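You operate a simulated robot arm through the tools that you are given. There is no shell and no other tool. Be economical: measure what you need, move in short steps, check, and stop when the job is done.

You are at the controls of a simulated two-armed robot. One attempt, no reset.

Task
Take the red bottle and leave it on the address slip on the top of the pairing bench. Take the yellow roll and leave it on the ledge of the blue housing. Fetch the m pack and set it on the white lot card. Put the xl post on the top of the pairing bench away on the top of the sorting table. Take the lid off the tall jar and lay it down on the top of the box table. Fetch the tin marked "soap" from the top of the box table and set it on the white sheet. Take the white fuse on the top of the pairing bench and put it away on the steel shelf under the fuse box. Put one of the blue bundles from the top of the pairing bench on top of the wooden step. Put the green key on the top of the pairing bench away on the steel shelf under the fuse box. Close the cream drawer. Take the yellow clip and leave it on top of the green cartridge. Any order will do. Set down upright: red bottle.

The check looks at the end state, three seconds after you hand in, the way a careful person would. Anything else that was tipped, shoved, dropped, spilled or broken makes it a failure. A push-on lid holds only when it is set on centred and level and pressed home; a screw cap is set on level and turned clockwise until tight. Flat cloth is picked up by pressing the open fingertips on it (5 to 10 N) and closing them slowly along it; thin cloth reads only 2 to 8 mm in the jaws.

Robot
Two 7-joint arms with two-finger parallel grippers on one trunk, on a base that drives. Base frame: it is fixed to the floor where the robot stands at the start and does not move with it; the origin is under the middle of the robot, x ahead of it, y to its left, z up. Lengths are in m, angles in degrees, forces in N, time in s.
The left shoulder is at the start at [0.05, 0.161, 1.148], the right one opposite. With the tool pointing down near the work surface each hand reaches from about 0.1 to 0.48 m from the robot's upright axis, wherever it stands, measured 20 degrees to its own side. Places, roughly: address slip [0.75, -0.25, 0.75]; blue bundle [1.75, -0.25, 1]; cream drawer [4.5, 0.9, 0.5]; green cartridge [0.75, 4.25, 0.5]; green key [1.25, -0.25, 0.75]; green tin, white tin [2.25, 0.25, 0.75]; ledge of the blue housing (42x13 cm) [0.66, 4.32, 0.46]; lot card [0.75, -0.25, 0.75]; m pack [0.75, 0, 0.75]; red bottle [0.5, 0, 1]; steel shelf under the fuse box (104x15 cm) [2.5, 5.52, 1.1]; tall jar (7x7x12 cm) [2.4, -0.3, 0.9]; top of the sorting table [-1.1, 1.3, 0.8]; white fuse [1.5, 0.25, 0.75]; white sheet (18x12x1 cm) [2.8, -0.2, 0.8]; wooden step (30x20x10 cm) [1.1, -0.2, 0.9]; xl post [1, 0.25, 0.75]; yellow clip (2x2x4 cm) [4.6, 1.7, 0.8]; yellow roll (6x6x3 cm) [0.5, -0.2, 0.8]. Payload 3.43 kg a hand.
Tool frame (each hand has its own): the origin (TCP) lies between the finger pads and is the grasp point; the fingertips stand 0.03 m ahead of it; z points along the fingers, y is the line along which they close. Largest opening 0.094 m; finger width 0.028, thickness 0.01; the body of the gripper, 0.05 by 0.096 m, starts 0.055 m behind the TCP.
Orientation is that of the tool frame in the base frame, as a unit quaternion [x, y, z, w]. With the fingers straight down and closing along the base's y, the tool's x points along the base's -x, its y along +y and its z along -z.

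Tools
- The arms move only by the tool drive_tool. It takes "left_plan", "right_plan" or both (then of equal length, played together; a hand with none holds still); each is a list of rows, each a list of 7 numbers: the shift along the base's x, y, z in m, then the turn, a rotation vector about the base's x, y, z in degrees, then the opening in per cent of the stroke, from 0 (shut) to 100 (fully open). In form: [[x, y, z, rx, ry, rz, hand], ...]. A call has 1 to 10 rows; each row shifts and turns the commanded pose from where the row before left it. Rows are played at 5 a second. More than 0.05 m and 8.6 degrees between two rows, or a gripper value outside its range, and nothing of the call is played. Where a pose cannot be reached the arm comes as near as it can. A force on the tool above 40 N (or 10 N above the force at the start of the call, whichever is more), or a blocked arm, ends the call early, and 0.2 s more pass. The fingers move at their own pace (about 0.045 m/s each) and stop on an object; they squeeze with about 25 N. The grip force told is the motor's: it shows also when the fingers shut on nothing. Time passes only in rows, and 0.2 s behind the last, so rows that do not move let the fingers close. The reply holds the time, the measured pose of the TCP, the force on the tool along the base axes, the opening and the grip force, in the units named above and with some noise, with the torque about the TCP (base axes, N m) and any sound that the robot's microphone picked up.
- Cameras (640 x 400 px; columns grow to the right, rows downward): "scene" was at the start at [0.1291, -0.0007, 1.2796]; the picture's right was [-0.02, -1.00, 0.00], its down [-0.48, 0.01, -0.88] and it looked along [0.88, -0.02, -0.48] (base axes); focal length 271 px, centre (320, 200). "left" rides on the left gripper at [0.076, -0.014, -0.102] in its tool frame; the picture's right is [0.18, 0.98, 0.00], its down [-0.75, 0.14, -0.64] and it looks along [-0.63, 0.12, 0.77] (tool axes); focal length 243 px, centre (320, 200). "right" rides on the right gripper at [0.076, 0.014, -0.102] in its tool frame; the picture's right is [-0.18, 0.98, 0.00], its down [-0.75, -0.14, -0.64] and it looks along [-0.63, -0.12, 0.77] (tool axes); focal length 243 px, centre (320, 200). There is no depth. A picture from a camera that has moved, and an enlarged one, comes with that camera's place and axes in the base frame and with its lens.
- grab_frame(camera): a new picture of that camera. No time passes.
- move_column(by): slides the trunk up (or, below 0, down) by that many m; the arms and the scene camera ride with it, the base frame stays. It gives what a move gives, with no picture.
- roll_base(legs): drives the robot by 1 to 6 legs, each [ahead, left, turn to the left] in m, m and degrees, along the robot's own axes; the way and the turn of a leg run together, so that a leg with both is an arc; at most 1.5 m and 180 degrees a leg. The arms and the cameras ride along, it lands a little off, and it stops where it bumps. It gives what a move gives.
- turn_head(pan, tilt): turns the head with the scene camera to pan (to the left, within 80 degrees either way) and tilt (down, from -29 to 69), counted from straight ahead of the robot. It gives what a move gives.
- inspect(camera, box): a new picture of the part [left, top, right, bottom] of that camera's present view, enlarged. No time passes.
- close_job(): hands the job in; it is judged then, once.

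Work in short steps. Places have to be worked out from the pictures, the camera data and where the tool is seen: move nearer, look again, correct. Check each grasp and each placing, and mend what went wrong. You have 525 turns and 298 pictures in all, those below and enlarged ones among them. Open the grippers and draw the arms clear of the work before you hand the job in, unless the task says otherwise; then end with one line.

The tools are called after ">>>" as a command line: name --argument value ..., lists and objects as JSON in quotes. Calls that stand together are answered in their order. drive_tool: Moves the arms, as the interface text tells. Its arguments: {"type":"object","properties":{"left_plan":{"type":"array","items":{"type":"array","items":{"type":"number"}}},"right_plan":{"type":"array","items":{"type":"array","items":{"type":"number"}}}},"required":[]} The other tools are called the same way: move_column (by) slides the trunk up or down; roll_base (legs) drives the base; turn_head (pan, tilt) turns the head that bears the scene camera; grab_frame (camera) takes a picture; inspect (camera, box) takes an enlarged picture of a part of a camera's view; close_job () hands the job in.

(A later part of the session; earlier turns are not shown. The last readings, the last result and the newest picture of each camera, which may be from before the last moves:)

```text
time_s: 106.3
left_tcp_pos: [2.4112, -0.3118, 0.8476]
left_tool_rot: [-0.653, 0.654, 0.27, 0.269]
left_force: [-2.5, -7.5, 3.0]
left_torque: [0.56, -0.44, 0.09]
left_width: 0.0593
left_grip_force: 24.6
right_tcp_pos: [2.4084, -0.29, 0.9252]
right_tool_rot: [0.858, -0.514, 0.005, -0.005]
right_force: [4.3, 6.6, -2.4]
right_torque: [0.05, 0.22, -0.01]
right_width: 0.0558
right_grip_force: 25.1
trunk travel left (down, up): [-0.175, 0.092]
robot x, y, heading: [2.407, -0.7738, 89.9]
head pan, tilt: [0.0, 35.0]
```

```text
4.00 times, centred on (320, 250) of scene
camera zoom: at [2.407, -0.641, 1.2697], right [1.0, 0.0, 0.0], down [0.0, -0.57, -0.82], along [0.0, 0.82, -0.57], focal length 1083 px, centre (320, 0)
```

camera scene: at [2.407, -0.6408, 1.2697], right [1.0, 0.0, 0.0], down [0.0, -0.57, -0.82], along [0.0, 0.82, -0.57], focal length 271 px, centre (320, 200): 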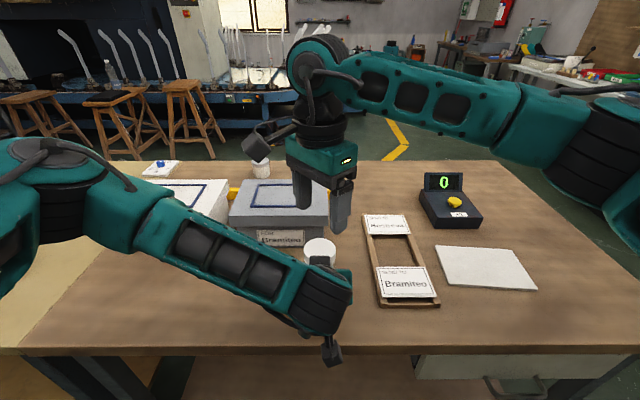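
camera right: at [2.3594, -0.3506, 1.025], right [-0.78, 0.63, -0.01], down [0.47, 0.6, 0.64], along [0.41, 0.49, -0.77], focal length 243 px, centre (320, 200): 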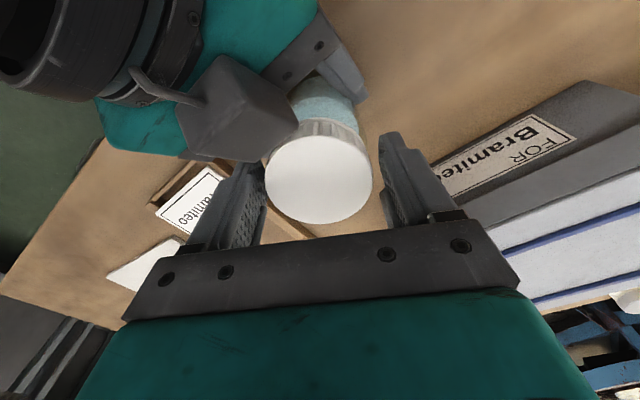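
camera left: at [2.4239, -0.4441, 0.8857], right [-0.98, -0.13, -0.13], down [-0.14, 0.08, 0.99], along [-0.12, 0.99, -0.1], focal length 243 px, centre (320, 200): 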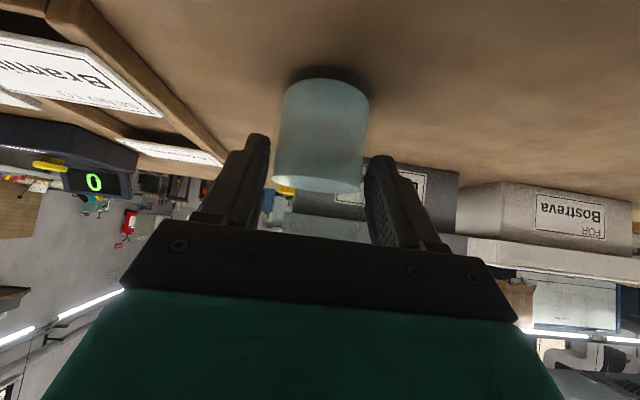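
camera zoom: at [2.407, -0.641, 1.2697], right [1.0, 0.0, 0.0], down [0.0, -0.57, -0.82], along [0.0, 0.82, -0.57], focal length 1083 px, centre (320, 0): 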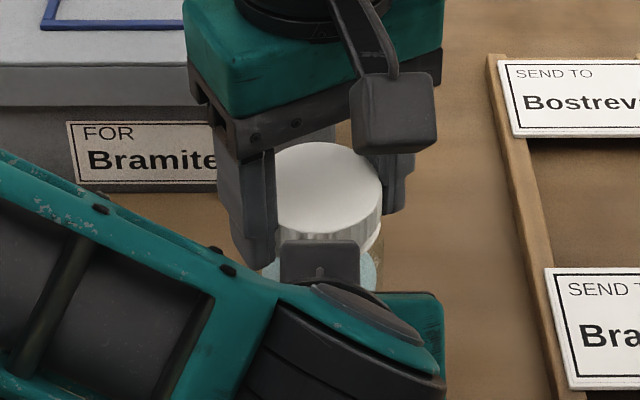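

The cap seems to sit higher. I test by lifting the right hand 5 mm and checking forces.

>>> drive_tool --right_plan '[[0, 0, 0.0025, 0, 0, 0, 0], [0, 0, 0.0025, 0, 0, 0, 0], [0, 0, 0, 0, 0, 0, 0]]'

>>> inspect --camera "scene" --box '[270, 200, 370, 300]'

>>> grab_frame --camera "left"

```text
time_s: 107.1
left_tcp_pos: [2.4111, -0.3106, 0.8483]
left_tool_rot: [0.654, -0.652, -0.271, -0.271]
left_force: [-2.9, -7.6, 17.2]
left_torque: [0.47, -0.46, 0.03]
left_width: 0.0596
left_grip_force: 25.0
right_tcp_pos: [2.4102, -0.289, 0.9275]
right_tool_rot: [0.857, -0.515, 0.006, -0.004]
right_force: [3.5, 7.9, -19.5]
right_torque: [0.52, 0.26, 0.08]
right_width: 0.0562
right_grip_force: 24.7
trunk travel left (down, up): [-0.175, 0.092]
robot x, y, heading: [2.4093, -0.7668, 89.7]
head pan, tilt: [0.0, 35.0]
```

```text
4.00 times, centred on (320, 250) of scene
camera zoom: at [2.407, -0.6408, 1.2697], right [1.0, 0.0, 0.0], down [0.0, -0.57, -0.82], along [0.0, 0.82, -0.57], focal length 1083 px, centre (320, 0)
```

zoom: 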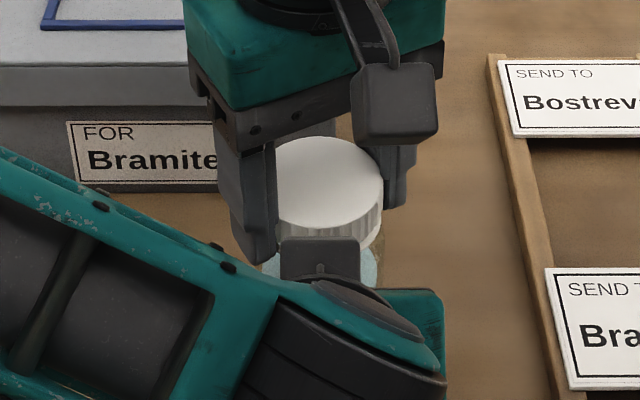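

```text
234 pictures are left
camera left: at [2.4244, -0.4348, 0.8665], right [-0.98, -0.13, -0.13], down [-0.14, 0.08, 0.99], along [-0.12, 0.99, -0.09], focal length 243 px, centre (320, 200)
```

left: 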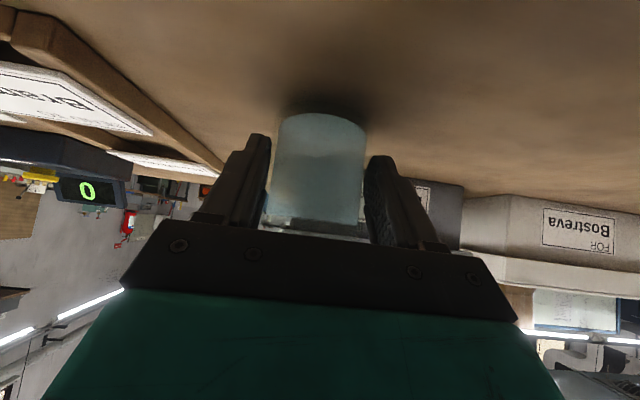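

Still threaded (19 N pull). I lower back and continue with further strokes.

>>> drive_tool --right_plan '[[0, 0, -0.005, 0, 0, 0, 0], [0, 0, 0, 0, 0, 0, 75], [0, 0, 0, 0, 0, 0, 75], [0, 0, 0, 0, 0, -8, 75], [0, 0, 0, 0, 0, -8, 75], [0, 0, 0, 0, 0, -8, 75], [0, 0, 0, 0, 0, -8, 75], [0, 0, 0, 0, 0, -8, 75], [0, 0, 0, 0, 0, -8, 75], [0, 0, 0, 0, 0, -8, 75]]'

>>> drive_tool --right_plan '[[0, 0, 0, 0, 0, -4, 75], [0, 0, 0, 0, 0, 0, 0], [0, 0, 0, 0, 0, 0, 0], [0, 0, 0, 0, 0, 8, 0], [0, 0, 0.0004, 0, 0, 8, 0], [0, 0, 0, 0, 0, 8, 0], [0, 0, 0.0004, 0, 0, 8, 0], [0, 0, 0, 0, 0, 8, 0], [0, 0, 0.0004, 0, 0, 8, 0], [0, 0, 0, 0, 0, 8, 0]]'

>>> grab_frame --camera "left"

>>> inspect --camera "scene" --box '[270, 200, 370, 300]'

```text
time_s: 109.3
left_tcp_pos: [2.4095, -0.3106, 0.8472]
left_tool_rot: [-0.653, 0.654, 0.27, 0.271]
left_force: [-1.0, 0.2, -1.5]
left_torque: [-0.05, -0.02, -0.01]
left_width: 0.0594
left_grip_force: 25.0
right_tcp_pos: [2.4083, -0.2897, 0.9231]
right_tool_rot: [-0.514, 0.858, -0.007, 0.002]
right_force: [0.9, 0.2, -0.3]
right_torque: [-0.01, 0.02, 0.01]
right_width: 0.0705
right_grip_force: 0.1
trunk travel left (down, up): [-0.175, 0.092]
robot x, y, heading: [2.4088, -0.7732, 89.7]
head pan, tilt: [0.0, 35.0]
```

```text
time_s: 111.5
left_tcp_pos: [2.4101, -0.3116, 0.847]
left_tool_rot: [-0.653, 0.654, 0.27, 0.269]
left_force: [-2.9, -4.2, -1.4]
left_torque: [0.41, -0.38, 0.08]
left_width: 0.0593
left_grip_force: 25.1
right_tcp_pos: [2.4099, -0.2896, 0.9248]
right_tool_rot: [0.839, -0.543, 0.005, -0.004]
right_force: [3.5, 4.6, 0.2]
right_torque: [-0.13, 0.13, 0.0]
right_width: 0.0565
right_grip_force: 24.9
trunk travel left (down, up): [-0.175, 0.092]
robot x, y, heading: [2.4112, -0.769, 89.7]
head pan, tilt: [0.0, 35.0]
```

```text
233 pictures are left
camera left: at [2.4241, -0.4359, 0.8657], right [-0.98, -0.13, -0.13], down [-0.14, 0.08, 0.99], along [-0.12, 0.99, -0.1], focal length 243 px, centre (320, 200)
```

left: 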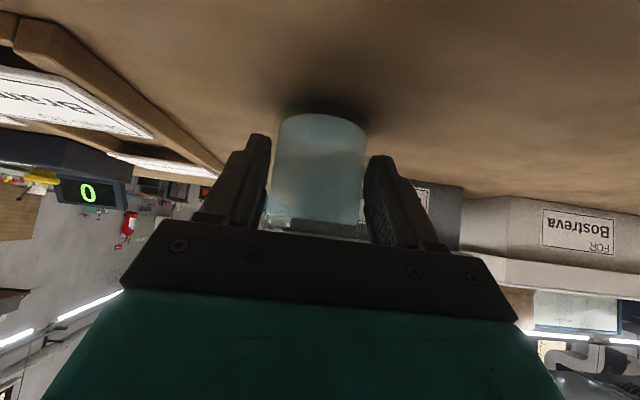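

```text
4.00 times, centred on (320, 250) of scene
camera zoom: at [2.407, -0.6407, 1.2697], right [1.0, 0.0, 0.0], down [0.0, -0.57, -0.82], along [0.0, 0.82, -0.57], focal length 1083 px, centre (320, 0)
```

zoom: 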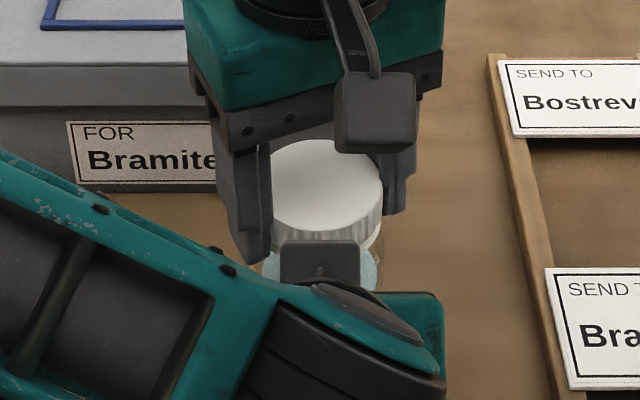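

Torque about the axis is now zero, so it spins loosely. I continue further strokes.

>>> drive_tool --right_plan '[[0, 0, 0, 0, 0, 0, 75], [0, 0, 0, 0, 0, 0, 75], [0, 0, 0, 0, 0, -8, 75], [0, 0, 0, 0, 0, -8, 75], [0, 0, 0, 0, 0, -8, 75], [0, 0, 0, 0, 0, -8, 75], [0, 0, 0, 0, 0, -8, 75], [0, 0, 0, 0, 0, -8, 75], [0, 0, 0, 0, 0, -8, 0], [0, 0, 0, 0, 0, 0, 0]]'

>>> drive_tool --right_plan '[[0, 0, 0, 0, 0, 0, 0], [0, 0, 0, 0, 0, 8, 0], [0, 0, 0.0004, 0, 0, 8, 0], [0, 0, 0, 0, 0, 8, 0], [0, 0, 0.0004, 0, 0, 8, 0], [0, 0, 0, 0, 0, 8, 0], [0, 0, 0.0004, 0, 0, 8, 0], [0, 0, 0, 0, 0, 8, 0], [0, 0, 0, 0, 0, 8, 0]]'

>>> drive_tool --right_plan '[[0, 0, 0, 0, 0, 0, 75], [0, 0, 0, 0, 0, 0, 75], [0, 0, 0, 0, 0, -8, 75], [0, 0, 0, 0, 0, -8, 75], [0, 0, 0, 0, 0, -8, 75], [0, 0, 0, 0, 0, -8, 75], [0, 0, 0, 0, 0, -8, 75], [0, 0, 0, 0, 0, -8, 75], [0, 0, 0, 0, 0, -8, 75], [0, 0, 0, 0, 0, 0, 0]]'

>>> drive_tool --right_plan '[[0, 0, 0, 0, 0, 0, 0], [0, 0, 0, 0, 0, 8, 0], [0, 0, 0.0004, 0, 0, 8, 0], [0, 0, 0, 0, 0, 8, 0], [0, 0, 0.0004, 0, 0, 8, 0], [0, 0, 0, 0, 0, 8, 0], [0, 0, 0.0004, 0, 0, 8, 0], [0, 0, 0, 0, 0, 8, 0], [0, 0, 0, 0, 0, 8, 0]]'

>>> inspect --camera "scene" --box '[270, 200, 370, 300]'

```text
time_s: 113.7
left_tcp_pos: [2.4084, -0.3113, 0.8464]
left_tool_rot: [0.655, -0.652, -0.271, -0.269]
left_force: [-3.3, 2.2, -3.2]
left_torque: [-0.18, -0.23, 0.1]
left_width: 0.0594
left_grip_force: 25.4
right_tcp_pos: [2.4094, -0.2888, 0.9248]
right_tool_rot: [-0.484, 0.875, -0.007, 0.003]
right_force: [2.6, -1.6, 0.2]
right_torque: [0.02, 0.01, -0.01]
right_width: 0.0564
right_grip_force: 24.4
trunk travel left (down, up): [-0.175, 0.092]
robot x, y, heading: [2.4101, -0.7675, 89.9]
head pan, tilt: [0.0, 35.0]
```

```text
time_s: 115.7
left_tcp_pos: [2.41, -0.3108, 0.8468]
left_tool_rot: [-0.653, 0.654, 0.27, 0.27]
left_force: [-0.2, -4.2, -1.7]
left_torque: [0.32, -0.01, 0.01]
left_width: 0.0594
left_grip_force: 25.0
right_tcp_pos: [2.4092, -0.2902, 0.9258]
right_tool_rot: [0.875, -0.484, 0.004, -0.005]
right_force: [1.6, 3.5, -1.5]
right_torque: [0.0, -0.07, -0.03]
right_width: 0.0564
right_grip_force: 24.9
trunk travel left (down, up): [-0.175, 0.092]
robot x, y, heading: [2.4099, -0.7677, 90.0]
head pan, tilt: [0.0, 35.0]
```

```text
time_s: 117.9
left_tcp_pos: [2.4098, -0.3108, 0.8467]
left_tool_rot: [-0.653, 0.654, 0.27, 0.27]
left_force: [-0.2, -0.5, -1.4]
left_torque: [-0.04, -0.05, 0.03]
left_width: 0.0592
left_grip_force: 25.1
right_tcp_pos: [2.4102, -0.2906, 0.9257]
right_tool_rot: [-0.543, 0.84, -0.007, 0.003]
right_force: [0.9, 0.0, 0.1]
right_torque: [0.01, 0.03, -0.01]
right_width: 0.0564
right_grip_force: 19.5
trunk travel left (down, up): [-0.175, 0.092]
robot x, y, heading: [2.4097, -0.7689, 89.3]
head pan, tilt: [0.0, 35.0]
```

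```text
time_s: 119.9
left_tcp_pos: [2.4097, -0.3108, 0.8478]
left_tool_rot: [-0.653, 0.654, 0.269, 0.27]
left_force: [-0.2, 1.0, -1.6]
left_torque: [-0.09, -0.03, 0.0]
left_width: 0.0594
left_grip_force: 24.9
right_tcp_pos: [2.409, -0.29, 0.9269]
right_tool_rot: [0.907, -0.421, 0.003, -0.005]
right_force: [1.0, -1.7, -0.5]
right_torque: [-0.02, 0.0, 0.0]
right_width: 0.0564
right_grip_force: 24.6
trunk travel left (down, up): [-0.175, 0.092]
robot x, y, heading: [2.4097, -0.7688, 89.8]
head pan, tilt: [0.0, 35.0]
```

```text
4.00 times, centred on (320, 250) of scene
camera zoom: at [2.407, -0.6407, 1.2697], right [1.0, 0.0, 0.0], down [0.0, -0.57, -0.82], along [0.0, 0.82, -0.57], focal length 1083 px, centre (320, 0)
```

zoom: 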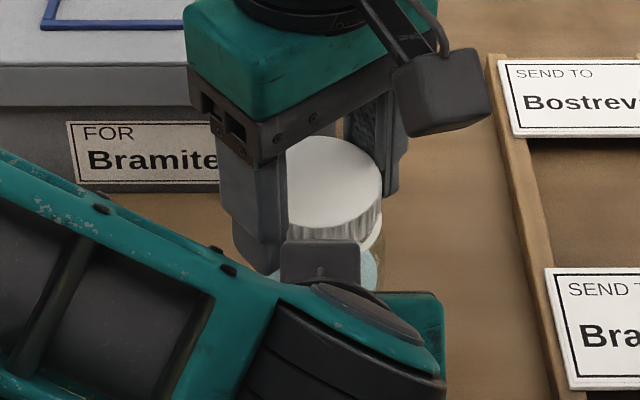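

Lateral loads vanished and a neck shows below the cap. I test lifting again.

>>> drive_tool --right_plan '[[0, 0, 0.003, 0, 0, 0, 0], [0, 0, 0.003, 0, 0, 0, 0], [0, 0, 0, 0, 0, 0, 0]]'

```text
time_s: 120.7
left_tcp_pos: [2.4108, -0.311, 0.8467]
left_tool_rot: [0.654, -0.653, -0.27, -0.27]
left_force: [0.2, 0.6, -1.2]
left_torque: [-0.05, 0.02, 0.03]
left_width: 0.0593
left_grip_force: 24.9
right_tcp_pos: [2.4088, -0.2901, 0.9339]
right_tool_rot: [0.907, -0.422, 0.004, -0.005]
right_force: [-0.3, 0.0, -1.6]
right_torque: [0.0, -0.02, -0.01]
right_width: 0.0565
right_grip_force: 24.8
trunk travel left (down, up): [-0.175, 0.092]
robot x, y, heading: [2.4078, -0.7683, 89.8]
head pan, tilt: [0.0, 35.0]
```

It's free. Lift the cap clear and look.

>>> drive_tool --right_plan '[[0, 0, 0.02, 0, 0, 0, 0], [0, 0, 0.04, 0, 0, 0, 0], [0, 0, 0.04, 0, 0, 0, 0], [0, 0, 0, 0, 0, 0, 0]]'

>>> grab_frame --camera "scene"

```text
time_s: 121.7
left_tcp_pos: [2.4095, -0.3113, 0.8479]
left_tool_rot: [0.654, -0.653, -0.27, -0.27]
left_force: [-0.4, -0.3, -1.1]
left_torque: [-0.1, 0.02, 0.02]
left_width: 0.0594
left_grip_force: 24.9
right_tcp_pos: [2.4095, -0.2901, 1.0339]
right_tool_rot: [0.906, -0.423, 0.003, -0.005]
right_force: [-0.2, 0.5, -0.3]
right_torque: [0.01, 0.01, -0.01]
right_width: 0.0563
right_grip_force: 25.5
trunk travel left (down, up): [-0.175, 0.092]
robot x, y, heading: [2.4039, -0.7727, 89.8]
head pan, tilt: [0.0, 35.0]
```

```text
230 pictures are left
camera scene: at [2.407, -0.6407, 1.2696], right [1.0, 0.0, 0.0], down [0.0, -0.57, -0.82], along [0.0, 0.82, -0.57], focal length 271 px, centre (320, 200)
```

scene: 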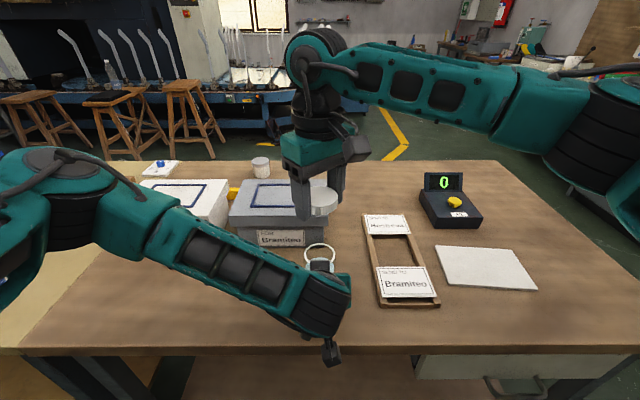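

Cap is off. I release the jar with the left hand and draw it back along its own axis.

>>> drive_tool --left_plan '[[0, 0, 0, 0, 0, 0, 50], [0, 0, 0, 0, 0, 0, 100], [0, 0, 0, 0, 0, 0, 100], [0, -0.02, 0.01, 0, 0, 0, 100], [0, -0.03, 0.02, 0, 0, 0, 100], [0, -0.02, 0.04, 0, 0, 0, 100], [-0.03, 0, 0.04, 0, 0, 0, 100], [-0.04, 0, 0.03, 0, 0, 0, 100], [-0.04, 0, 0.03, 0, 0, 0, 100], [0, 0, 0, 0, 0, 0, 100]]'

>>> grab_frame --camera "scene"

```text
time_s: 123.9
left_tcp_pos: [2.3025, -0.3836, 1.0203]
left_tool_rot: [-0.653, 0.654, 0.27, 0.27]
left_force: [0.8, -0.4, -0.1]
left_torque: [0.0, 0.0, -0.01]
left_width: 0.0937
left_grip_force: 0.0
right_tcp_pos: [2.409, -0.2897, 1.0341]
right_tool_rot: [0.906, -0.423, 0.004, -0.005]
right_force: [0.6, 0.1, -0.3]
right_torque: [0.0, 0.01, 0.02]
right_width: 0.0564
right_grip_force: 24.6
trunk travel left (down, up): [-0.175, 0.092]
robot x, y, heading: [2.4127, -0.7686, 89.9]
head pan, tilt: [0.0, 35.0]
```

```text
229 pictures are left
camera scene: at [2.4072, -0.6408, 1.2696], right [1.0, 0.0, 0.0], down [0.0, -0.57, -0.82], along [0.0, 0.82, -0.57], focal length 271 px, centre (320, 200)
```

scene: 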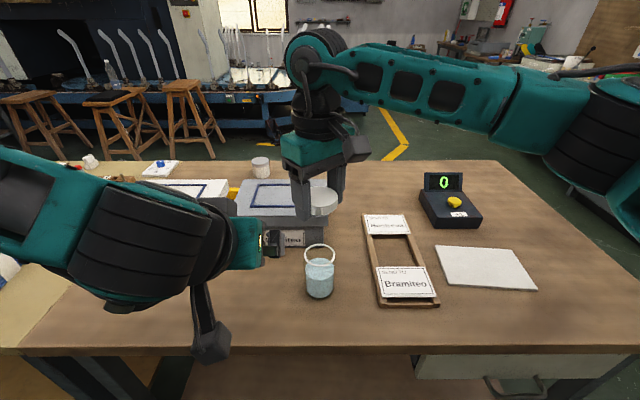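

Jar stands open and undisturbed. I drive 0.22 m right and take the cap to the free front-right spot near (2.73,−0.345).

>>> roll_base --legs '[[0, -0.22, 0]]'

>>> drive_tool --right_plan '[[0.03, -0.015, 0, 0, 0, -8, 0], [0.03, -0.015, 0, 0, 0, -8, 0], [0.03, -0.015, 0, 0, 0, -8, 0], [0.012, -0.01, 0, 0, 0, -8, 0], [0, 0, -0.03, 0, 0, -8, 0], [0, 0, -0.03, 0, 0, 0, 0], [0, 0, 0, 0, 0, 0, 0]]'

>>> grab_frame --camera "scene"

```text
time_s: 126.4
left_tcp_pos: [2.5201, -0.3821, 1.0187]
left_tool_rot: [0.654, -0.653, -0.27, -0.27]
left_force: [0.3, -0.9, 0.4]
left_torque: [-0.03, 0.0, 0.02]
left_width: 0.0939
left_grip_force: 0.1
right_tcp_pos: [2.6282, -0.2903, 1.0336]
right_tool_rot: [0.907, -0.422, 0.004, -0.005]
right_force: [0.5, 0.6, -0.1]
right_torque: [0.02, 0.0, 0.0]
right_width: 0.0564
right_grip_force: 25.0
trunk travel left (down, up): [-0.175, 0.092]
robot x, y, heading: [2.6238, -0.7689, 90.1]
head pan, tilt: [0.0, 35.0]
```

```text
time_s: 128.0
left_tcp_pos: [2.5194, -0.3826, 1.0188]
left_tool_rot: [0.654, -0.652, -0.271, -0.27]
left_force: [-0.3, -0.4, 0.2]
left_torque: [0.04, 0.0, 0.0]
left_width: 0.0941
left_grip_force: 0.0
right_tcp_pos: [2.7302, -0.3448, 0.9718]
right_tool_rot: [0.707, -0.707, 0.005, -0.004]
right_force: [-0.2, 1.3, -0.6]
right_torque: [-0.01, 0.0, -0.02]
right_width: 0.0561
right_grip_force: 25.2
trunk travel left (down, up): [-0.175, 0.092]
robot x, y, heading: [2.6281, -0.7712, 90.1]
head pan, tilt: [0.0, 35.0]
```

```text
228 pictures are left
camera scene: at [2.6251, -0.6416, 1.2697], right [1.0, 0.0, 0.0], down [0.0, -0.57, -0.82], along [0.0, 0.82, -0.57], focal length 271 px, centre (320, 200)
```

scene: 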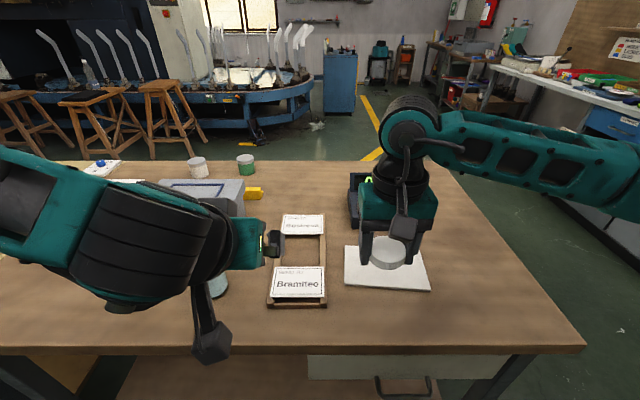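

The drop spot is clear: in front of the sheet, inside the edge. I lower toward the table.

>>> drive_tool --right_plan '[[0, 0, -0.04, 0, 0, 0, 0], [0, 0, -0.04, 0, 0, 0, 0], [0, 0, -0.04, 0, 0, 0, 0], [0, 0, -0.01, 0, 0, 0, 0], [0, 0, -0.005, 0, 0, 0, 0], [0, 0, 0, 0, 0, 0, 0]]'

>>> inspect --camera "scene" --box '[310, 210, 470, 370]'

```text
time_s: 129.4
left_tcp_pos: [2.5192, -0.383, 1.0183]
left_tool_rot: [0.654, -0.653, -0.27, -0.27]
left_force: [-0.3, -0.6, -0.6]
left_torque: [-0.01, -0.01, -0.01]
left_width: 0.094
left_grip_force: 0.1
right_tcp_pos: [2.7294, -0.3454, 0.8375]
right_tool_rot: [0.708, -0.706, 0.005, -0.004]
right_force: [0.4, -0.8, -0.2]
right_torque: [0.01, 0.03, 0.01]
right_width: 0.0564
right_grip_force: 24.8
trunk travel left (down, up): [-0.175, 0.092]
robot x, y, heading: [2.6209, -0.7679, 89.9]
head pan, tilt: [0.0, 35.0]
```

```text
2.50 times, centred on (390, 290) of scene
camera zoom: at [2.6252, -0.6415, 1.2697], right [1.0, 0.0, 0.0], down [0.0, -0.57, -0.82], along [0.0, 0.82, -0.57], focal length 677 px, centre (145, -25)
```

zoom: 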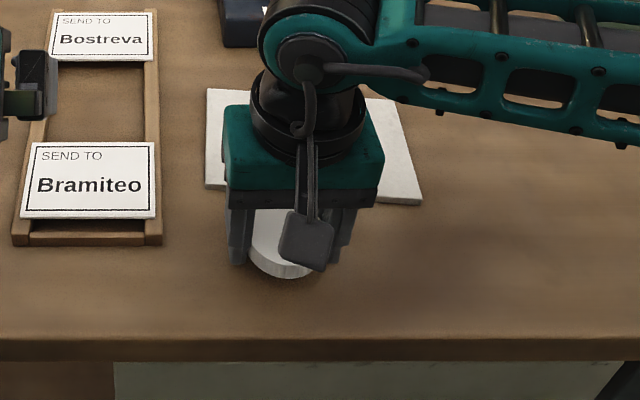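

Still a little above; I step down in 4 mm steps to feel contact.

>>> drive_tool --right_plan '[[0, 0, -0.004, 0, 0, 0, 0], [0, 0, -0.004, 0, 0, 0, 0], [0, 0, 0, 0, 0, 0, 0]]'

```text
time_s: 130.2
left_tcp_pos: [2.5192, -0.3856, 1.0185]
left_tool_rot: [0.654, -0.653, -0.27, -0.27]
left_force: [-0.4, 0.2, -0.1]
left_torque: [0.01, 0.0, 0.01]
left_width: 0.094
left_grip_force: 0.1
right_tcp_pos: [2.7299, -0.3461, 0.83]
right_tool_rot: [0.708, -0.707, 0.005, -0.004]
right_force: [1.1, 0.0, 1.9]
right_torque: [0.03, 0.05, 0.0]
right_width: 0.0564
right_grip_force: 24.9
trunk travel left (down, up): [-0.175, 0.092]
robot x, y, heading: [2.6263, -0.7697, 89.8]
head pan, tilt: [0.0, 35.0]
```

Contact. I open and rise.

>>> drive_tool --right_plan '[[0, 0, -0.001, 0, 0, 0, 0], [0, 0, 0, 0, 0, 0, 50], [0, 0, 0, 0, 0, 0, 100], [0, 0, 0, 0, 0, 0, 100], [0, 0, 0.04, 0, 0, 0, 100], [0, 0, 0.05, 0, 0, 0, 100], [0, 0, 0.05, 0, 0, 0, 100], [0, 0, 0.05, 0, 0, 0, 100], [0, 0, 0.05, 0, 0, 0, 100], [0, 0, 0, 0, 0, 0, 100]]'

>>> grab_frame --camera "scene"

```text
time_s: 132.4
left_tcp_pos: [2.5205, -0.3832, 1.0185]
left_tool_rot: [0.654, -0.653, -0.27, -0.27]
left_force: [0.3, -0.4, 0.6]
left_torque: [0.0, -0.01, -0.03]
left_width: 0.094
left_grip_force: 0.0
right_tcp_pos: [2.729, -0.3453, 1.0702]
right_tool_rot: [0.708, -0.706, 0.006, -0.003]
right_force: [-0.2, 0.2, 0.0]
right_torque: [0.0, 0.01, -0.02]
right_width: 0.094
right_grip_force: 0.0
trunk travel left (down, up): [-0.175, 0.092]
robot x, y, heading: [2.6261, -0.7717, 90.1]
head pan, tilt: [0.0, 35.0]
```

```text
226 pictures are left
camera scene: at [2.6253, -0.6415, 1.2697], right [1.0, 0.0, 0.0], down [0.0, -0.57, -0.82], along [0.0, 0.82, -0.57], focal length 271 px, centre (320, 200)
```

scene: 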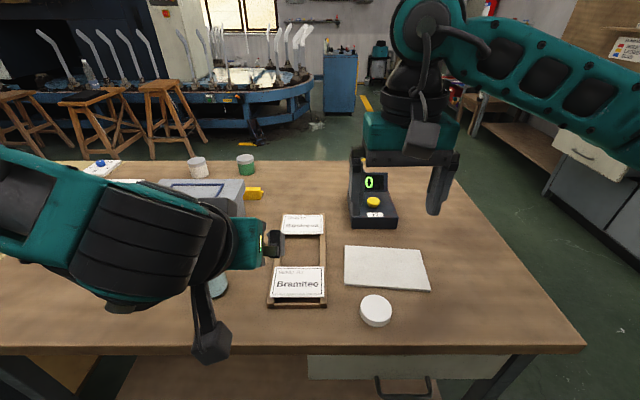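

Cap laid on the table, jar intact. Next: go round the table's far end toward the cream drawer and the tins, looking as I go.

>>> roll_base --legs '[[-0.25, 0, 0], [0, -0.95, 0]]'

>>> turn_head --pan -25 --tilt 22

>>> grab_frame --camera "scene"

```text
time_s: 142.7
left_tcp_pos: [3.5006, -0.6444, 1.0184]
left_tool_rot: [-0.649, 0.658, 0.268, 0.271]
left_force: [-0.8, -0.6, 0.1]
left_torque: [0.0, -0.02, 0.03]
left_width: 0.0942
left_grip_force: 0.0
right_tcp_pos: [3.7104, -0.6078, 1.0693]
right_tool_rot: [-0.703, 0.711, -0.005, 0.003]
right_force: [0.5, -0.3, 0.5]
right_torque: [-0.01, -0.01, -0.02]
right_width: 0.0944
right_grip_force: 0.0
trunk travel left (down, up): [-0.175, 0.092]
robot x, y, heading: [3.6044, -1.0315, 89.2]
head pan, tilt: [0.0, 35.0]
```

```text
time_s: 143.6
left_tcp_pos: [3.5002, -0.6444, 1.019]
left_tool_rot: [-0.65, 0.657, 0.268, 0.272]
left_force: [0.0, 0.8, -0.1]
left_torque: [-0.03, -0.01, 0.01]
left_width: 0.0939
left_grip_force: 0.0
right_tcp_pos: [3.7109, -0.6073, 1.0695]
right_tool_rot: [-0.703, 0.711, -0.005, 0.004]
right_force: [0.5, -0.3, 0.9]
right_torque: [-0.02, 0.01, -0.01]
right_width: 0.0937
right_grip_force: 0.0
trunk travel left (down, up): [-0.175, 0.092]
robot x, y, heading: [3.6033, -1.0298, 89.1]
head pan, tilt: [-25.0, 22.0]
```

```text
225 pictures are left
camera scene: at [3.6418, -0.9076, 1.2902], right [0.9, -0.44, 0.0], down [-0.16, -0.34, -0.93], along [0.4, 0.83, -0.38], focal length 271 px, centre (320, 200)
```

scene: 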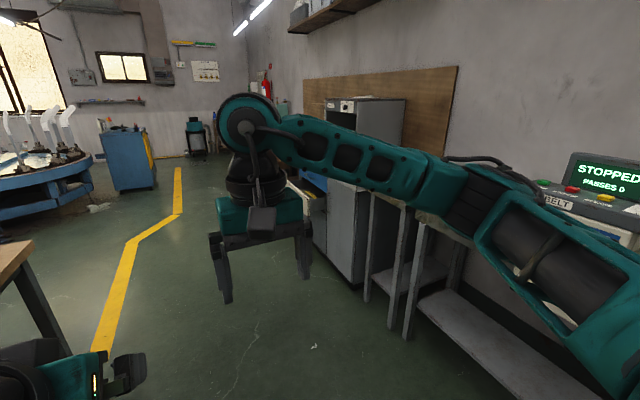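

The aisle is free (desk front at x≈4.5). I drive ahead along it and look for the cream drawer.

>>> roll_base --legs '[[1.2, 0, 0.9]]'

>>> turn_head --pan -45 --tilt 30

>>> grab_frame --camera "scene"

```text
time_s: 149.8
left_tcp_pos: [3.5093, 0.5834, 1.0179]
left_tool_rot: [-0.654, 0.654, 0.27, 0.269]
left_force: [0.1, 0.0, 0.4]
left_torque: [0.04, 0.0, 0.0]
left_width: 0.0939
left_grip_force: 0.0
right_tcp_pos: [3.7168, 0.6221, 1.0687]
right_tool_rot: [0.707, -0.707, 0.005, -0.003]
right_force: [-0.6, -0.4, -0.3]
right_torque: [0.02, 0.02, -0.01]
right_width: 0.0942
right_grip_force: 0.1
trunk travel left (down, up): [-0.175, 0.092]
robot x, y, heading: [3.6167, 0.1967, 89.6]
head pan, tilt: [-25.0, 22.0]
```

```text
time_s: 150.7
left_tcp_pos: [3.508, 0.5851, 1.0189]
left_tool_rot: [-0.653, 0.654, 0.27, 0.27]
left_force: [0.2, 0.9, 0.0]
left_torque: [0.0, -0.03, 0.0]
left_width: 0.0938
left_grip_force: 0.1
right_tcp_pos: [3.7174, 0.6221, 1.0682]
right_tool_rot: [0.707, -0.707, 0.005, -0.003]
right_force: [1.2, -0.6, -0.5]
right_torque: [-0.01, -0.01, -0.03]
right_width: 0.0939
right_grip_force: 0.0
trunk travel left (down, up): [-0.175, 0.092]
robot x, y, heading: [3.6157, 0.1983, 89.9]
head pan, tilt: [-45.0, 30.0]
```

```text
224 pictures are left
camera scene: at [3.6774, 0.3017, 1.2775], right [0.7, -0.71, 0.0], down [-0.35, -0.35, -0.87], along [0.61, 0.61, -0.5], focal length 271 px, centre (320, 200)
```

scene: 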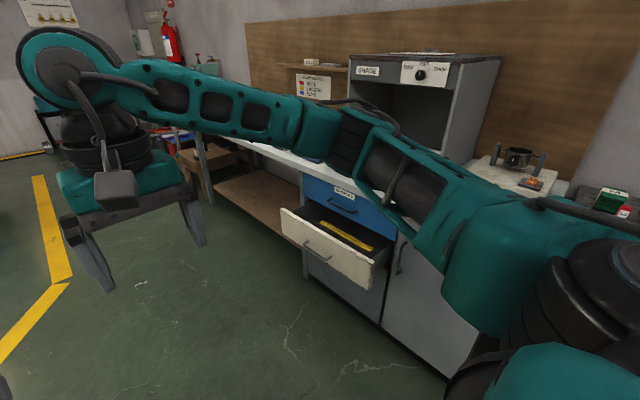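

The cream drawer is open with its face near x≈4.28, y≈0.65–1.1, top z≈0.65. I turn to face it and align.

>>> roll_base --legs '[[0, 0, -90], [0, 0.78, 0]]'

>>> turn_head --pan -5 --tilt 38

>>> grab_frame --camera "scene"

```text
time_s: 161.8
left_tcp_pos: [4.0135, 1.0802, 1.0188]
left_tool_rot: [0.003, 0.924, -0.001, 0.382]
left_force: [-0.3, -0.8, 0.5]
left_torque: [0.01, 0.0, -0.01]
left_width: 0.0939
left_grip_force: 0.0
right_tcp_pos: [4.0504, 0.8704, 1.0701]
right_tool_rot: [0.004, 1.0, -0.006, 0.0]
right_force: [0.6, 0.6, 0.0]
right_torque: [-0.01, 0.05, -0.04]
right_width: 0.0939
right_grip_force: 0.0
trunk travel left (down, up): [-0.175, 0.092]
robot x, y, heading: [3.6271, 0.9737, -0.4]
head pan, tilt: [-45.0, 30.0]
```

```text
time_s: 162.8
left_tcp_pos: [4.0134, 1.0788, 1.0188]
left_tool_rot: [0.003, 0.924, -0.002, 0.382]
left_force: [0.1, -0.2, -0.3]
left_torque: [0.04, 0.02, 0.01]
left_width: 0.0938
left_grip_force: 0.1
right_tcp_pos: [4.0502, 0.8703, 1.0697]
right_tool_rot: [0.003, 1.0, -0.006, -0.001]
right_force: [-0.6, -0.2, 0.6]
right_torque: [0.02, -0.02, -0.03]
right_width: 0.094
right_grip_force: 0.1
trunk travel left (down, up): [-0.175, 0.092]
robot x, y, heading: [3.6248, 0.9742, -0.8]
head pan, tilt: [-5.0, 38.0]
```

```text
223 pictures are left
camera scene: at [3.7493, 0.9684, 1.2651], right [-0.1, -1.0, 0.0], down [-0.61, 0.06, -0.79], along [0.78, -0.08, -0.62], focal length 271 px, centre (320, 200)
```

scene: 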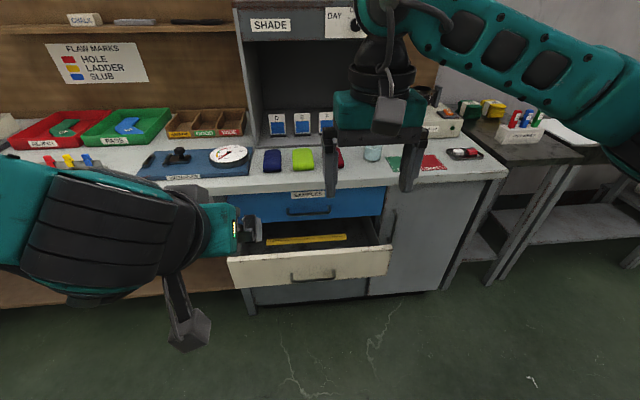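

Drawer face spans z≈0.49–0.64, centre y≈0.945, x≈4.28. I lower the trunk and set the right hand as a closed fist tilted forward in front of the face.

>>> move_column --by -0.16

>>> drive_tool --right_plan '[[-0.01, 0.015, -0.02, 0, -7.5, 0, 50], [0, 0.015, -0.03, 0, -7.5, 0, 0], [0, 0.015, -0.04, 0, -7.5, 0, 0], [0, 0.015, -0.04, 0, -7.5, 0, 0], [0, 0.015, -0.04, 0, -7.5, 0, 0], [0, 0, -0.04, 0, -7.5, 0, 0], [0, 0, -0.04, 0, 0, 0, 0], [0, 0, -0.04, 0, 0, 0, 0], [0, 0, 0, 0, 0, 0, 0]]'

>>> grab_frame --camera "scene"

```text
time_s: 164.7
left_tcp_pos: [4.0132, 1.0806, 0.859]
left_tool_rot: [0.003, 0.924, -0.001, 0.381]
left_force: [0.0, -0.8, -0.5]
left_torque: [-0.02, 0.01, -0.02]
left_width: 0.0939
left_grip_force: 0.1
right_tcp_pos: [4.0502, 0.87, 0.9099]
right_tool_rot: [0.004, 1.0, -0.006, -0.001]
right_force: [0.3, 0.0, -0.2]
right_torque: [-0.01, 0.0, 0.02]
right_width: 0.094
right_grip_force: 0.1
trunk travel left (down, up): [-0.015, 0.252]
robot x, y, heading: [3.6236, 0.9774, -0.6]
head pan, tilt: [-5.0, 38.0]
```

```text
time_s: 166.7
left_tcp_pos: [4.0136, 1.0804, 0.8587]
left_tool_rot: [0.004, 0.924, -0.002, 0.381]
left_force: [0.0, 0.1, 0.3]
left_torque: [-0.01, 0.02, 0.02]
left_width: 0.094
left_grip_force: 0.1
right_tcp_pos: [4.0413, 0.9456, 0.6207]
right_tool_rot: [0.006, 0.925, -0.004, 0.381]
right_force: [0.3, 1.0, 0.3]
right_torque: [0.0, 0.0, -0.02]
right_width: 0.0
right_grip_force: 24.9
trunk travel left (down, up): [-0.015, 0.252]
robot x, y, heading: [3.6263, 0.9756, -0.8]
head pan, tilt: [-5.0, 38.0]
```

```text
222 pictures are left
camera scene: at [3.7493, 0.9684, 1.1051], right [-0.1, -1.0, 0.0], down [-0.61, 0.06, -0.79], along [0.78, -0.08, -0.62], focal length 271 px, centre (320, 200)
```

scene: 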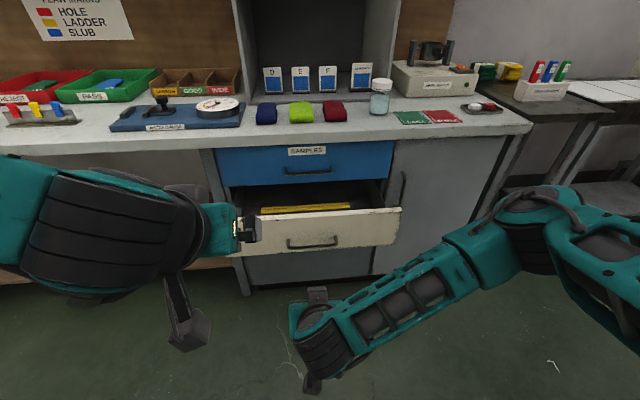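

The face is ahead of the fist. I raise the left hand clear of the counter and drive forward to near the face.

>>> drive_tool --left_plan '[[-0.01, 0, 0.04, 0, 0, 0, 100], [-0.01, 0, 0.04, 0, 0, 0, 100], [-0.01, 0, 0.04, 0, 0, 0, 100], [0, 0, 0.03, 0, 0, 0, 100], [0, 0, 0, 0, 0, 0, 100]]'

>>> roll_base --legs '[[0.19, 0, 0.7]]'

>>> grab_frame --camera "scene"

```text
time_s: 167.9
left_tcp_pos: [3.982, 1.0781, 1.0082]
left_tool_rot: [0.003, 0.924, -0.002, 0.382]
left_force: [-1.2, -0.5, -0.3]
left_torque: [0.01, -0.01, -0.03]
left_width: 0.094
left_grip_force: 0.1
right_tcp_pos: [4.0424, 0.9459, 0.6204]
right_tool_rot: [0.005, 0.924, -0.004, 0.381]
right_force: [0.6, -0.2, -0.1]
right_torque: [-0.01, 0.03, 0.0]
right_width: 0.0
right_grip_force: 25.1
trunk travel left (down, up): [-0.015, 0.252]
robot x, y, heading: [3.6252, 0.9765, -0.5]
head pan, tilt: [-5.0, 38.0]
```

```text
time_s: 169.4
left_tcp_pos: [4.1681, 1.082, 1.009]
left_tool_rot: [-0.002, 0.924, 0.001, 0.381]
left_force: [-0.1, 0.9, 0.1]
left_torque: [-0.01, -0.01, -0.02]
left_width: 0.0941
left_grip_force: 0.0
right_tcp_pos: [4.2305, 0.9503, 0.6196]
right_tool_rot: [0.0, 0.924, -0.002, 0.382]
right_force: [-0.1, 0.6, 0.1]
right_torque: [0.0, -0.01, 0.0]
right_width: 0.0
right_grip_force: 25.5
trunk travel left (down, up): [-0.015, 0.252]
robot x, y, heading: [3.8109, 0.976, -0.0]
head pan, tilt: [-5.0, 38.0]
```

```text
221 pictures are left
camera scene: at [3.9369, 0.9692, 1.1051], right [-0.09, -1.0, 0.0], down [-0.61, 0.05, -0.79], along [0.79, -0.07, -0.62], focal length 271 px, centre (320, 200)
```

scene: 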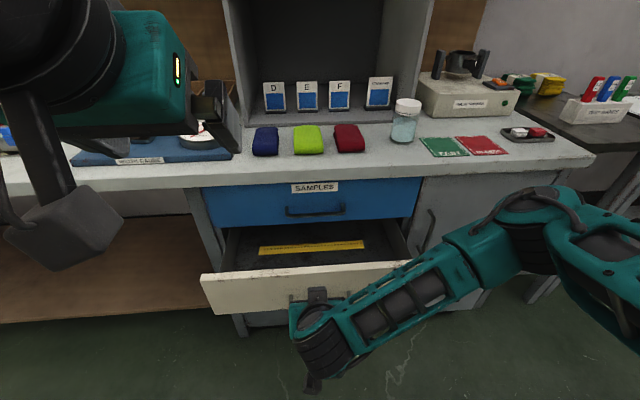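

Fist tip is about 3 cm short of the face. I push forward with the arm in small steps.

>>> drive_tool --right_plan '[[0.02, 0, 0, 0, 0, 0, 0], [0.02, 0, 0, 0, 0, 0, 0], [0.02, 0, 0, 0, 0, 0, 0], [0.02, 0, 0, 0, 0, 0, 0], [0, 0, 0, 0, 0, 0, 0]]'

>>> grab_frame --camera "scene"

```text
time_s: 170.6
left_tcp_pos: [4.1684, 1.0806, 1.008]
left_tool_rot: [-0.003, 0.924, 0.002, 0.382]
left_force: [0.5, 0.1, -0.1]
left_torque: [-0.02, -0.01, -0.01]
left_width: 0.0942
left_grip_force: 0.0
right_tcp_pos: [4.3114, 0.9503, 0.6213]
right_tool_rot: [0.001, 0.924, -0.002, 0.381]
right_force: [-0.5, -0.2, 0.2]
right_torque: [-0.01, 0.01, 0.02]
right_width: 0.0
right_grip_force: 25.0
trunk travel left (down, up): [-0.015, 0.252]
robot x, y, heading: [3.8126, 0.9746, -0.0]
head pan, tilt: [-5.0, 38.0]
```

```text
220 pictures are left
camera scene: at [3.9369, 0.9692, 1.1051], right [-0.09, -1.0, 0.0], down [-0.61, 0.05, -0.79], along [0.79, -0.07, -0.62], focal length 271 px, centre (320, 200)
```

scene: 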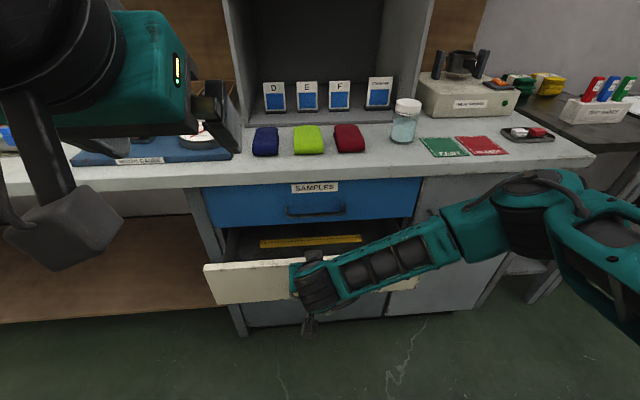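

The drawer is moving in with little force. Continue pushing.

>>> drive_tool --right_plan '[[0.02, 0, 0, 0, 0, 0, 0], [0.02, 0, 0, 0, 0, 0, 0], [0.02, 0, 0, 0, 0, 0, 0], [0.02, 0, 0, 0, 0, 0, 0], [0, 0, 0, 0, 0, 0, 0]]'

>>> grab_frame --camera "scene"

```text
time_s: 171.8
left_tcp_pos: [4.1678, 1.0816, 1.0071]
left_tool_rot: [-0.002, 0.924, 0.0, 0.382]
left_force: [0.4, 0.0, 0.2]
left_torque: [0.0, 0.01, 0.0]
left_width: 0.0943
left_grip_force: 0.0
right_tcp_pos: [4.3882, 0.9504, 0.618]
right_tool_rot: [0.0, 0.925, -0.002, 0.381]
right_force: [-0.5, -0.4, 0.6]
right_torque: [-0.02, -0.01, 0.01]
right_width: 0.0
right_grip_force: 24.9
trunk travel left (down, up): [-0.015, 0.252]
robot x, y, heading: [3.8109, 0.9751, 0.0]
head pan, tilt: [-5.0, 38.0]
```

```text
219 pictures are left
camera scene: at [3.9368, 0.9692, 1.1051], right [-0.09, -1.0, 0.0], down [-0.61, 0.05, -0.79], along [0.79, -0.07, -0.62], focal length 271 px, centre (320, 200)
```

scene: 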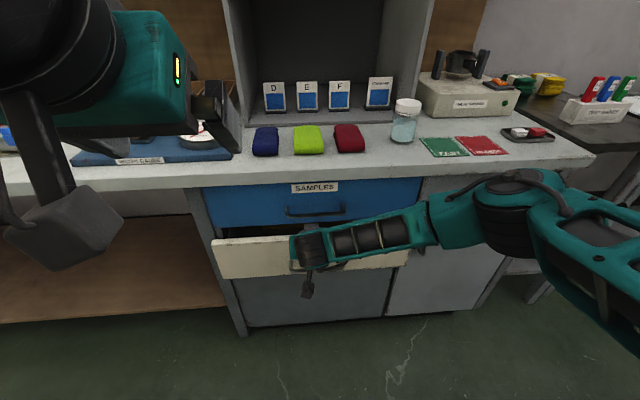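

Nearly closed; a few centimetres more until it stops.

>>> drive_tool --right_plan '[[0.02, 0, 0, 0, 0, 0, 0], [0.015, 0, 0, 0, 0, 0, 0], [0.01, 0, 0, 0, 0, 0, 0], [0.01, 0, 0, 0, 0, 0, 0], [0, 0, 0, 0, 0, 0, 0]]'

>>> grab_frame --camera "scene"

```text
time_s: 172.8
left_tcp_pos: [4.1666, 1.0812, 1.0087]
left_tool_rot: [-0.002, 0.923, 0.001, 0.384]
left_force: [0.1, 0.5, 0.5]
left_torque: [-0.01, 0.02, -0.02]
left_width: 0.0941
left_grip_force: 0.0
right_tcp_pos: [4.4364, 0.9517, 0.6195]
right_tool_rot: [0.001, 0.925, -0.003, 0.379]
right_force: [-21.5, -8.3, 19.3]
right_torque: [-0.15, -0.19, -0.02]
right_width: 0.0001
right_grip_force: 25.2
trunk travel left (down, up): [-0.015, 0.252]
robot x, y, heading: [3.8139, 0.9769, 0.1]
head pan, tilt: [-5.0, 38.0]
stopped in row 4 (right hand): the force on the tool passed its limit at 51 N (the readings are from after the stop); the commanded pose is now the measured one
```

```text
218 pictures are left
camera scene: at [3.9334, 0.9684, 1.1059], right [-0.09, -1.0, 0.0], down [-0.61, 0.05, -0.79], along [0.79, -0.07, -0.61], focal length 271 px, centre (320, 200)
```

scene: 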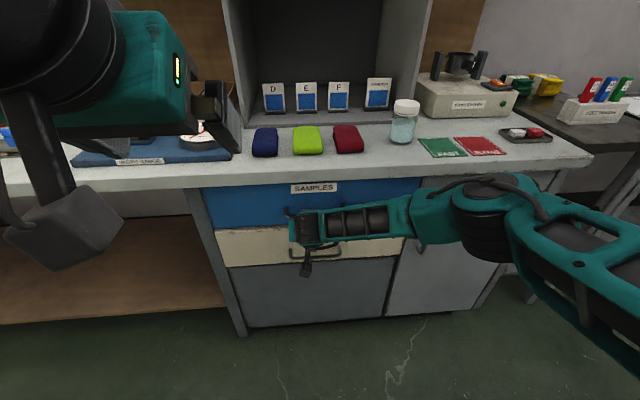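

Drawer is shut. I retract the right hand, back off, raise the trunk, and move left toward the yellow clip.

>>> drive_tool --right_plan '[[-0.03, 0, 0, 0, 0, 0, 0], [-0.05, 0, 0, 0, 0, 0, 0], [-0.05, 0, 0, 0, 0, 0, 0], [-0.05, 0, 0, 0, 0, 0, 0], [-0.03, 0, 0, 0, 0, 0, 0], [0, 0, 0, 0, 0, 0, 0]]'

>>> roll_base --legs '[[-0.25, 0, 0]]'

>>> move_column --by 0.16

>>> roll_base --legs '[[0, 0.6, 0]]'

>>> grab_frame --camera "scene"

```text
time_s: 174.2
left_tcp_pos: [4.1694, 1.0804, 1.0086]
left_tool_rot: [-0.003, 0.924, 0.001, 0.382]
left_force: [0.1, 0.8, -0.5]
left_torque: [0.0, 0.02, -0.02]
left_width: 0.0941
left_grip_force: 0.1
right_tcp_pos: [4.2271, 0.9484, 0.6171]
right_tool_rot: [0.001, 0.926, -0.003, 0.377]
right_force: [0.4, -0.4, 0.1]
right_torque: [0.01, 0.0, 0.0]
right_width: 0.0
right_grip_force: 24.8
trunk travel left (down, up): [-0.015, 0.252]
robot x, y, heading: [3.8111, 0.9779, -0.0]
head pan, tilt: [-5.0, 38.0]
```

```text
time_s: 176.0
left_tcp_pos: [3.9183, 1.0817, 1.0082]
left_tool_rot: [-0.004, 0.925, 0.001, 0.381]
left_force: [-0.4, -0.6, -0.9]
left_torque: [0.01, 0.03, 0.0]
left_width: 0.0939
left_grip_force: 0.0
right_tcp_pos: [3.9794, 0.9507, 0.618]
right_tool_rot: [0.0, 0.927, -0.002, 0.376]
right_force: [0.2, 0.1, 0.3]
right_torque: [0.0, -0.03, -0.01]
right_width: 0.0
right_grip_force: 25.1
trunk travel left (down, up): [-0.015, 0.252]
robot x, y, heading: [3.5649, 0.972, 0.2]
head pan, tilt: [-5.0, 38.0]
```

```text
time_s: 177.8
left_tcp_pos: [3.9201, 1.082, 1.1682]
left_tool_rot: [-0.004, 0.924, 0.002, 0.382]
left_force: [0.9, -0.1, -0.1]
left_torque: [0.01, 0.03, 0.02]
left_width: 0.0939
left_grip_force: 0.2
right_tcp_pos: [3.9804, 0.9507, 0.7758]
right_tool_rot: [-0.002, 0.927, -0.002, 0.376]
right_force: [-0.2, -0.1, 0.3]
right_torque: [-0.02, -0.02, -0.01]
right_width: 0.0
right_grip_force: 24.7
trunk travel left (down, up): [-0.175, 0.092]
robot x, y, heading: [3.5631, 0.9747, 0.3]
head pan, tilt: [-5.0, 38.0]
```

```text
time_s: 183.6
left_tcp_pos: [3.9121, 1.68, 1.1677]
left_tool_rot: [-0.009, 0.924, 0.003, 0.382]
left_force: [0.8, -0.1, 0.4]
left_torque: [-0.01, -0.01, -0.01]
left_width: 0.0938
left_grip_force: 0.0
right_tcp_pos: [3.9734, 1.55, 0.7767]
right_tool_rot: [-0.007, 0.926, 0.001, 0.376]
right_force: [0.3, -0.4, 0.1]
right_torque: [0.0, 0.02, 0.03]
right_width: 0.0
right_grip_force: 24.5
trunk travel left (down, up): [-0.175, 0.092]
robot x, y, heading: [3.5586, 1.5702, 1.0]
head pan, tilt: [-5.0, 38.0]
```

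```text
217 pictures are left
camera scene: at [3.6822, 1.5652, 1.2651], right [-0.07, -1.0, 0.0], down [-0.61, 0.04, -0.79], along [0.79, -0.06, -0.62], focal length 271 px, centre (320, 200)
```

scene: 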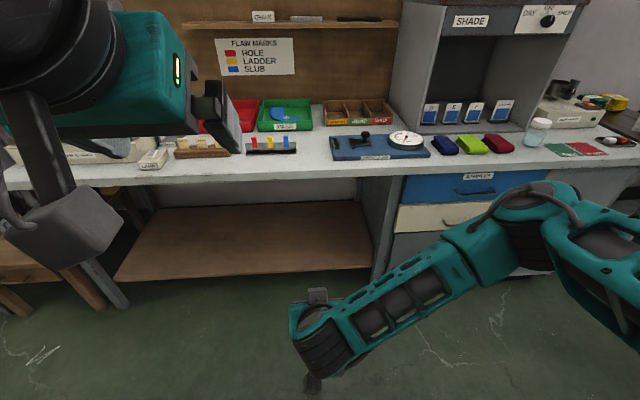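

>>> inspect --camera "scene" --box '[140, 90, 360, 190]'

```text
2.91 times, centred on (250, 140) of scene
camera zoom: at [3.6822, 1.5652, 1.2651], right [-0.07, -1.0, 0.0], down [-0.61, 0.04, -0.79], along [0.79, -0.06, -0.62], focal length 788 px, centre (524, 374)
```

zoom: 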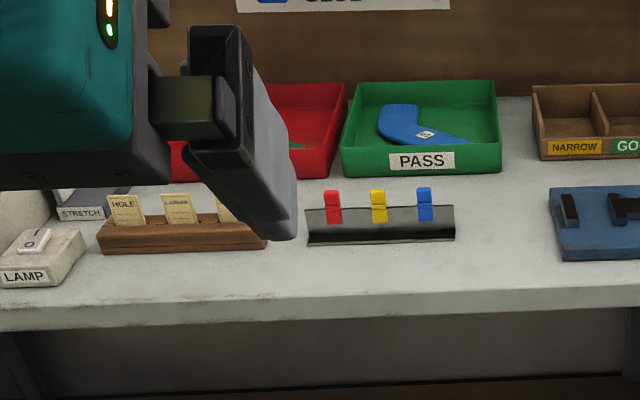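

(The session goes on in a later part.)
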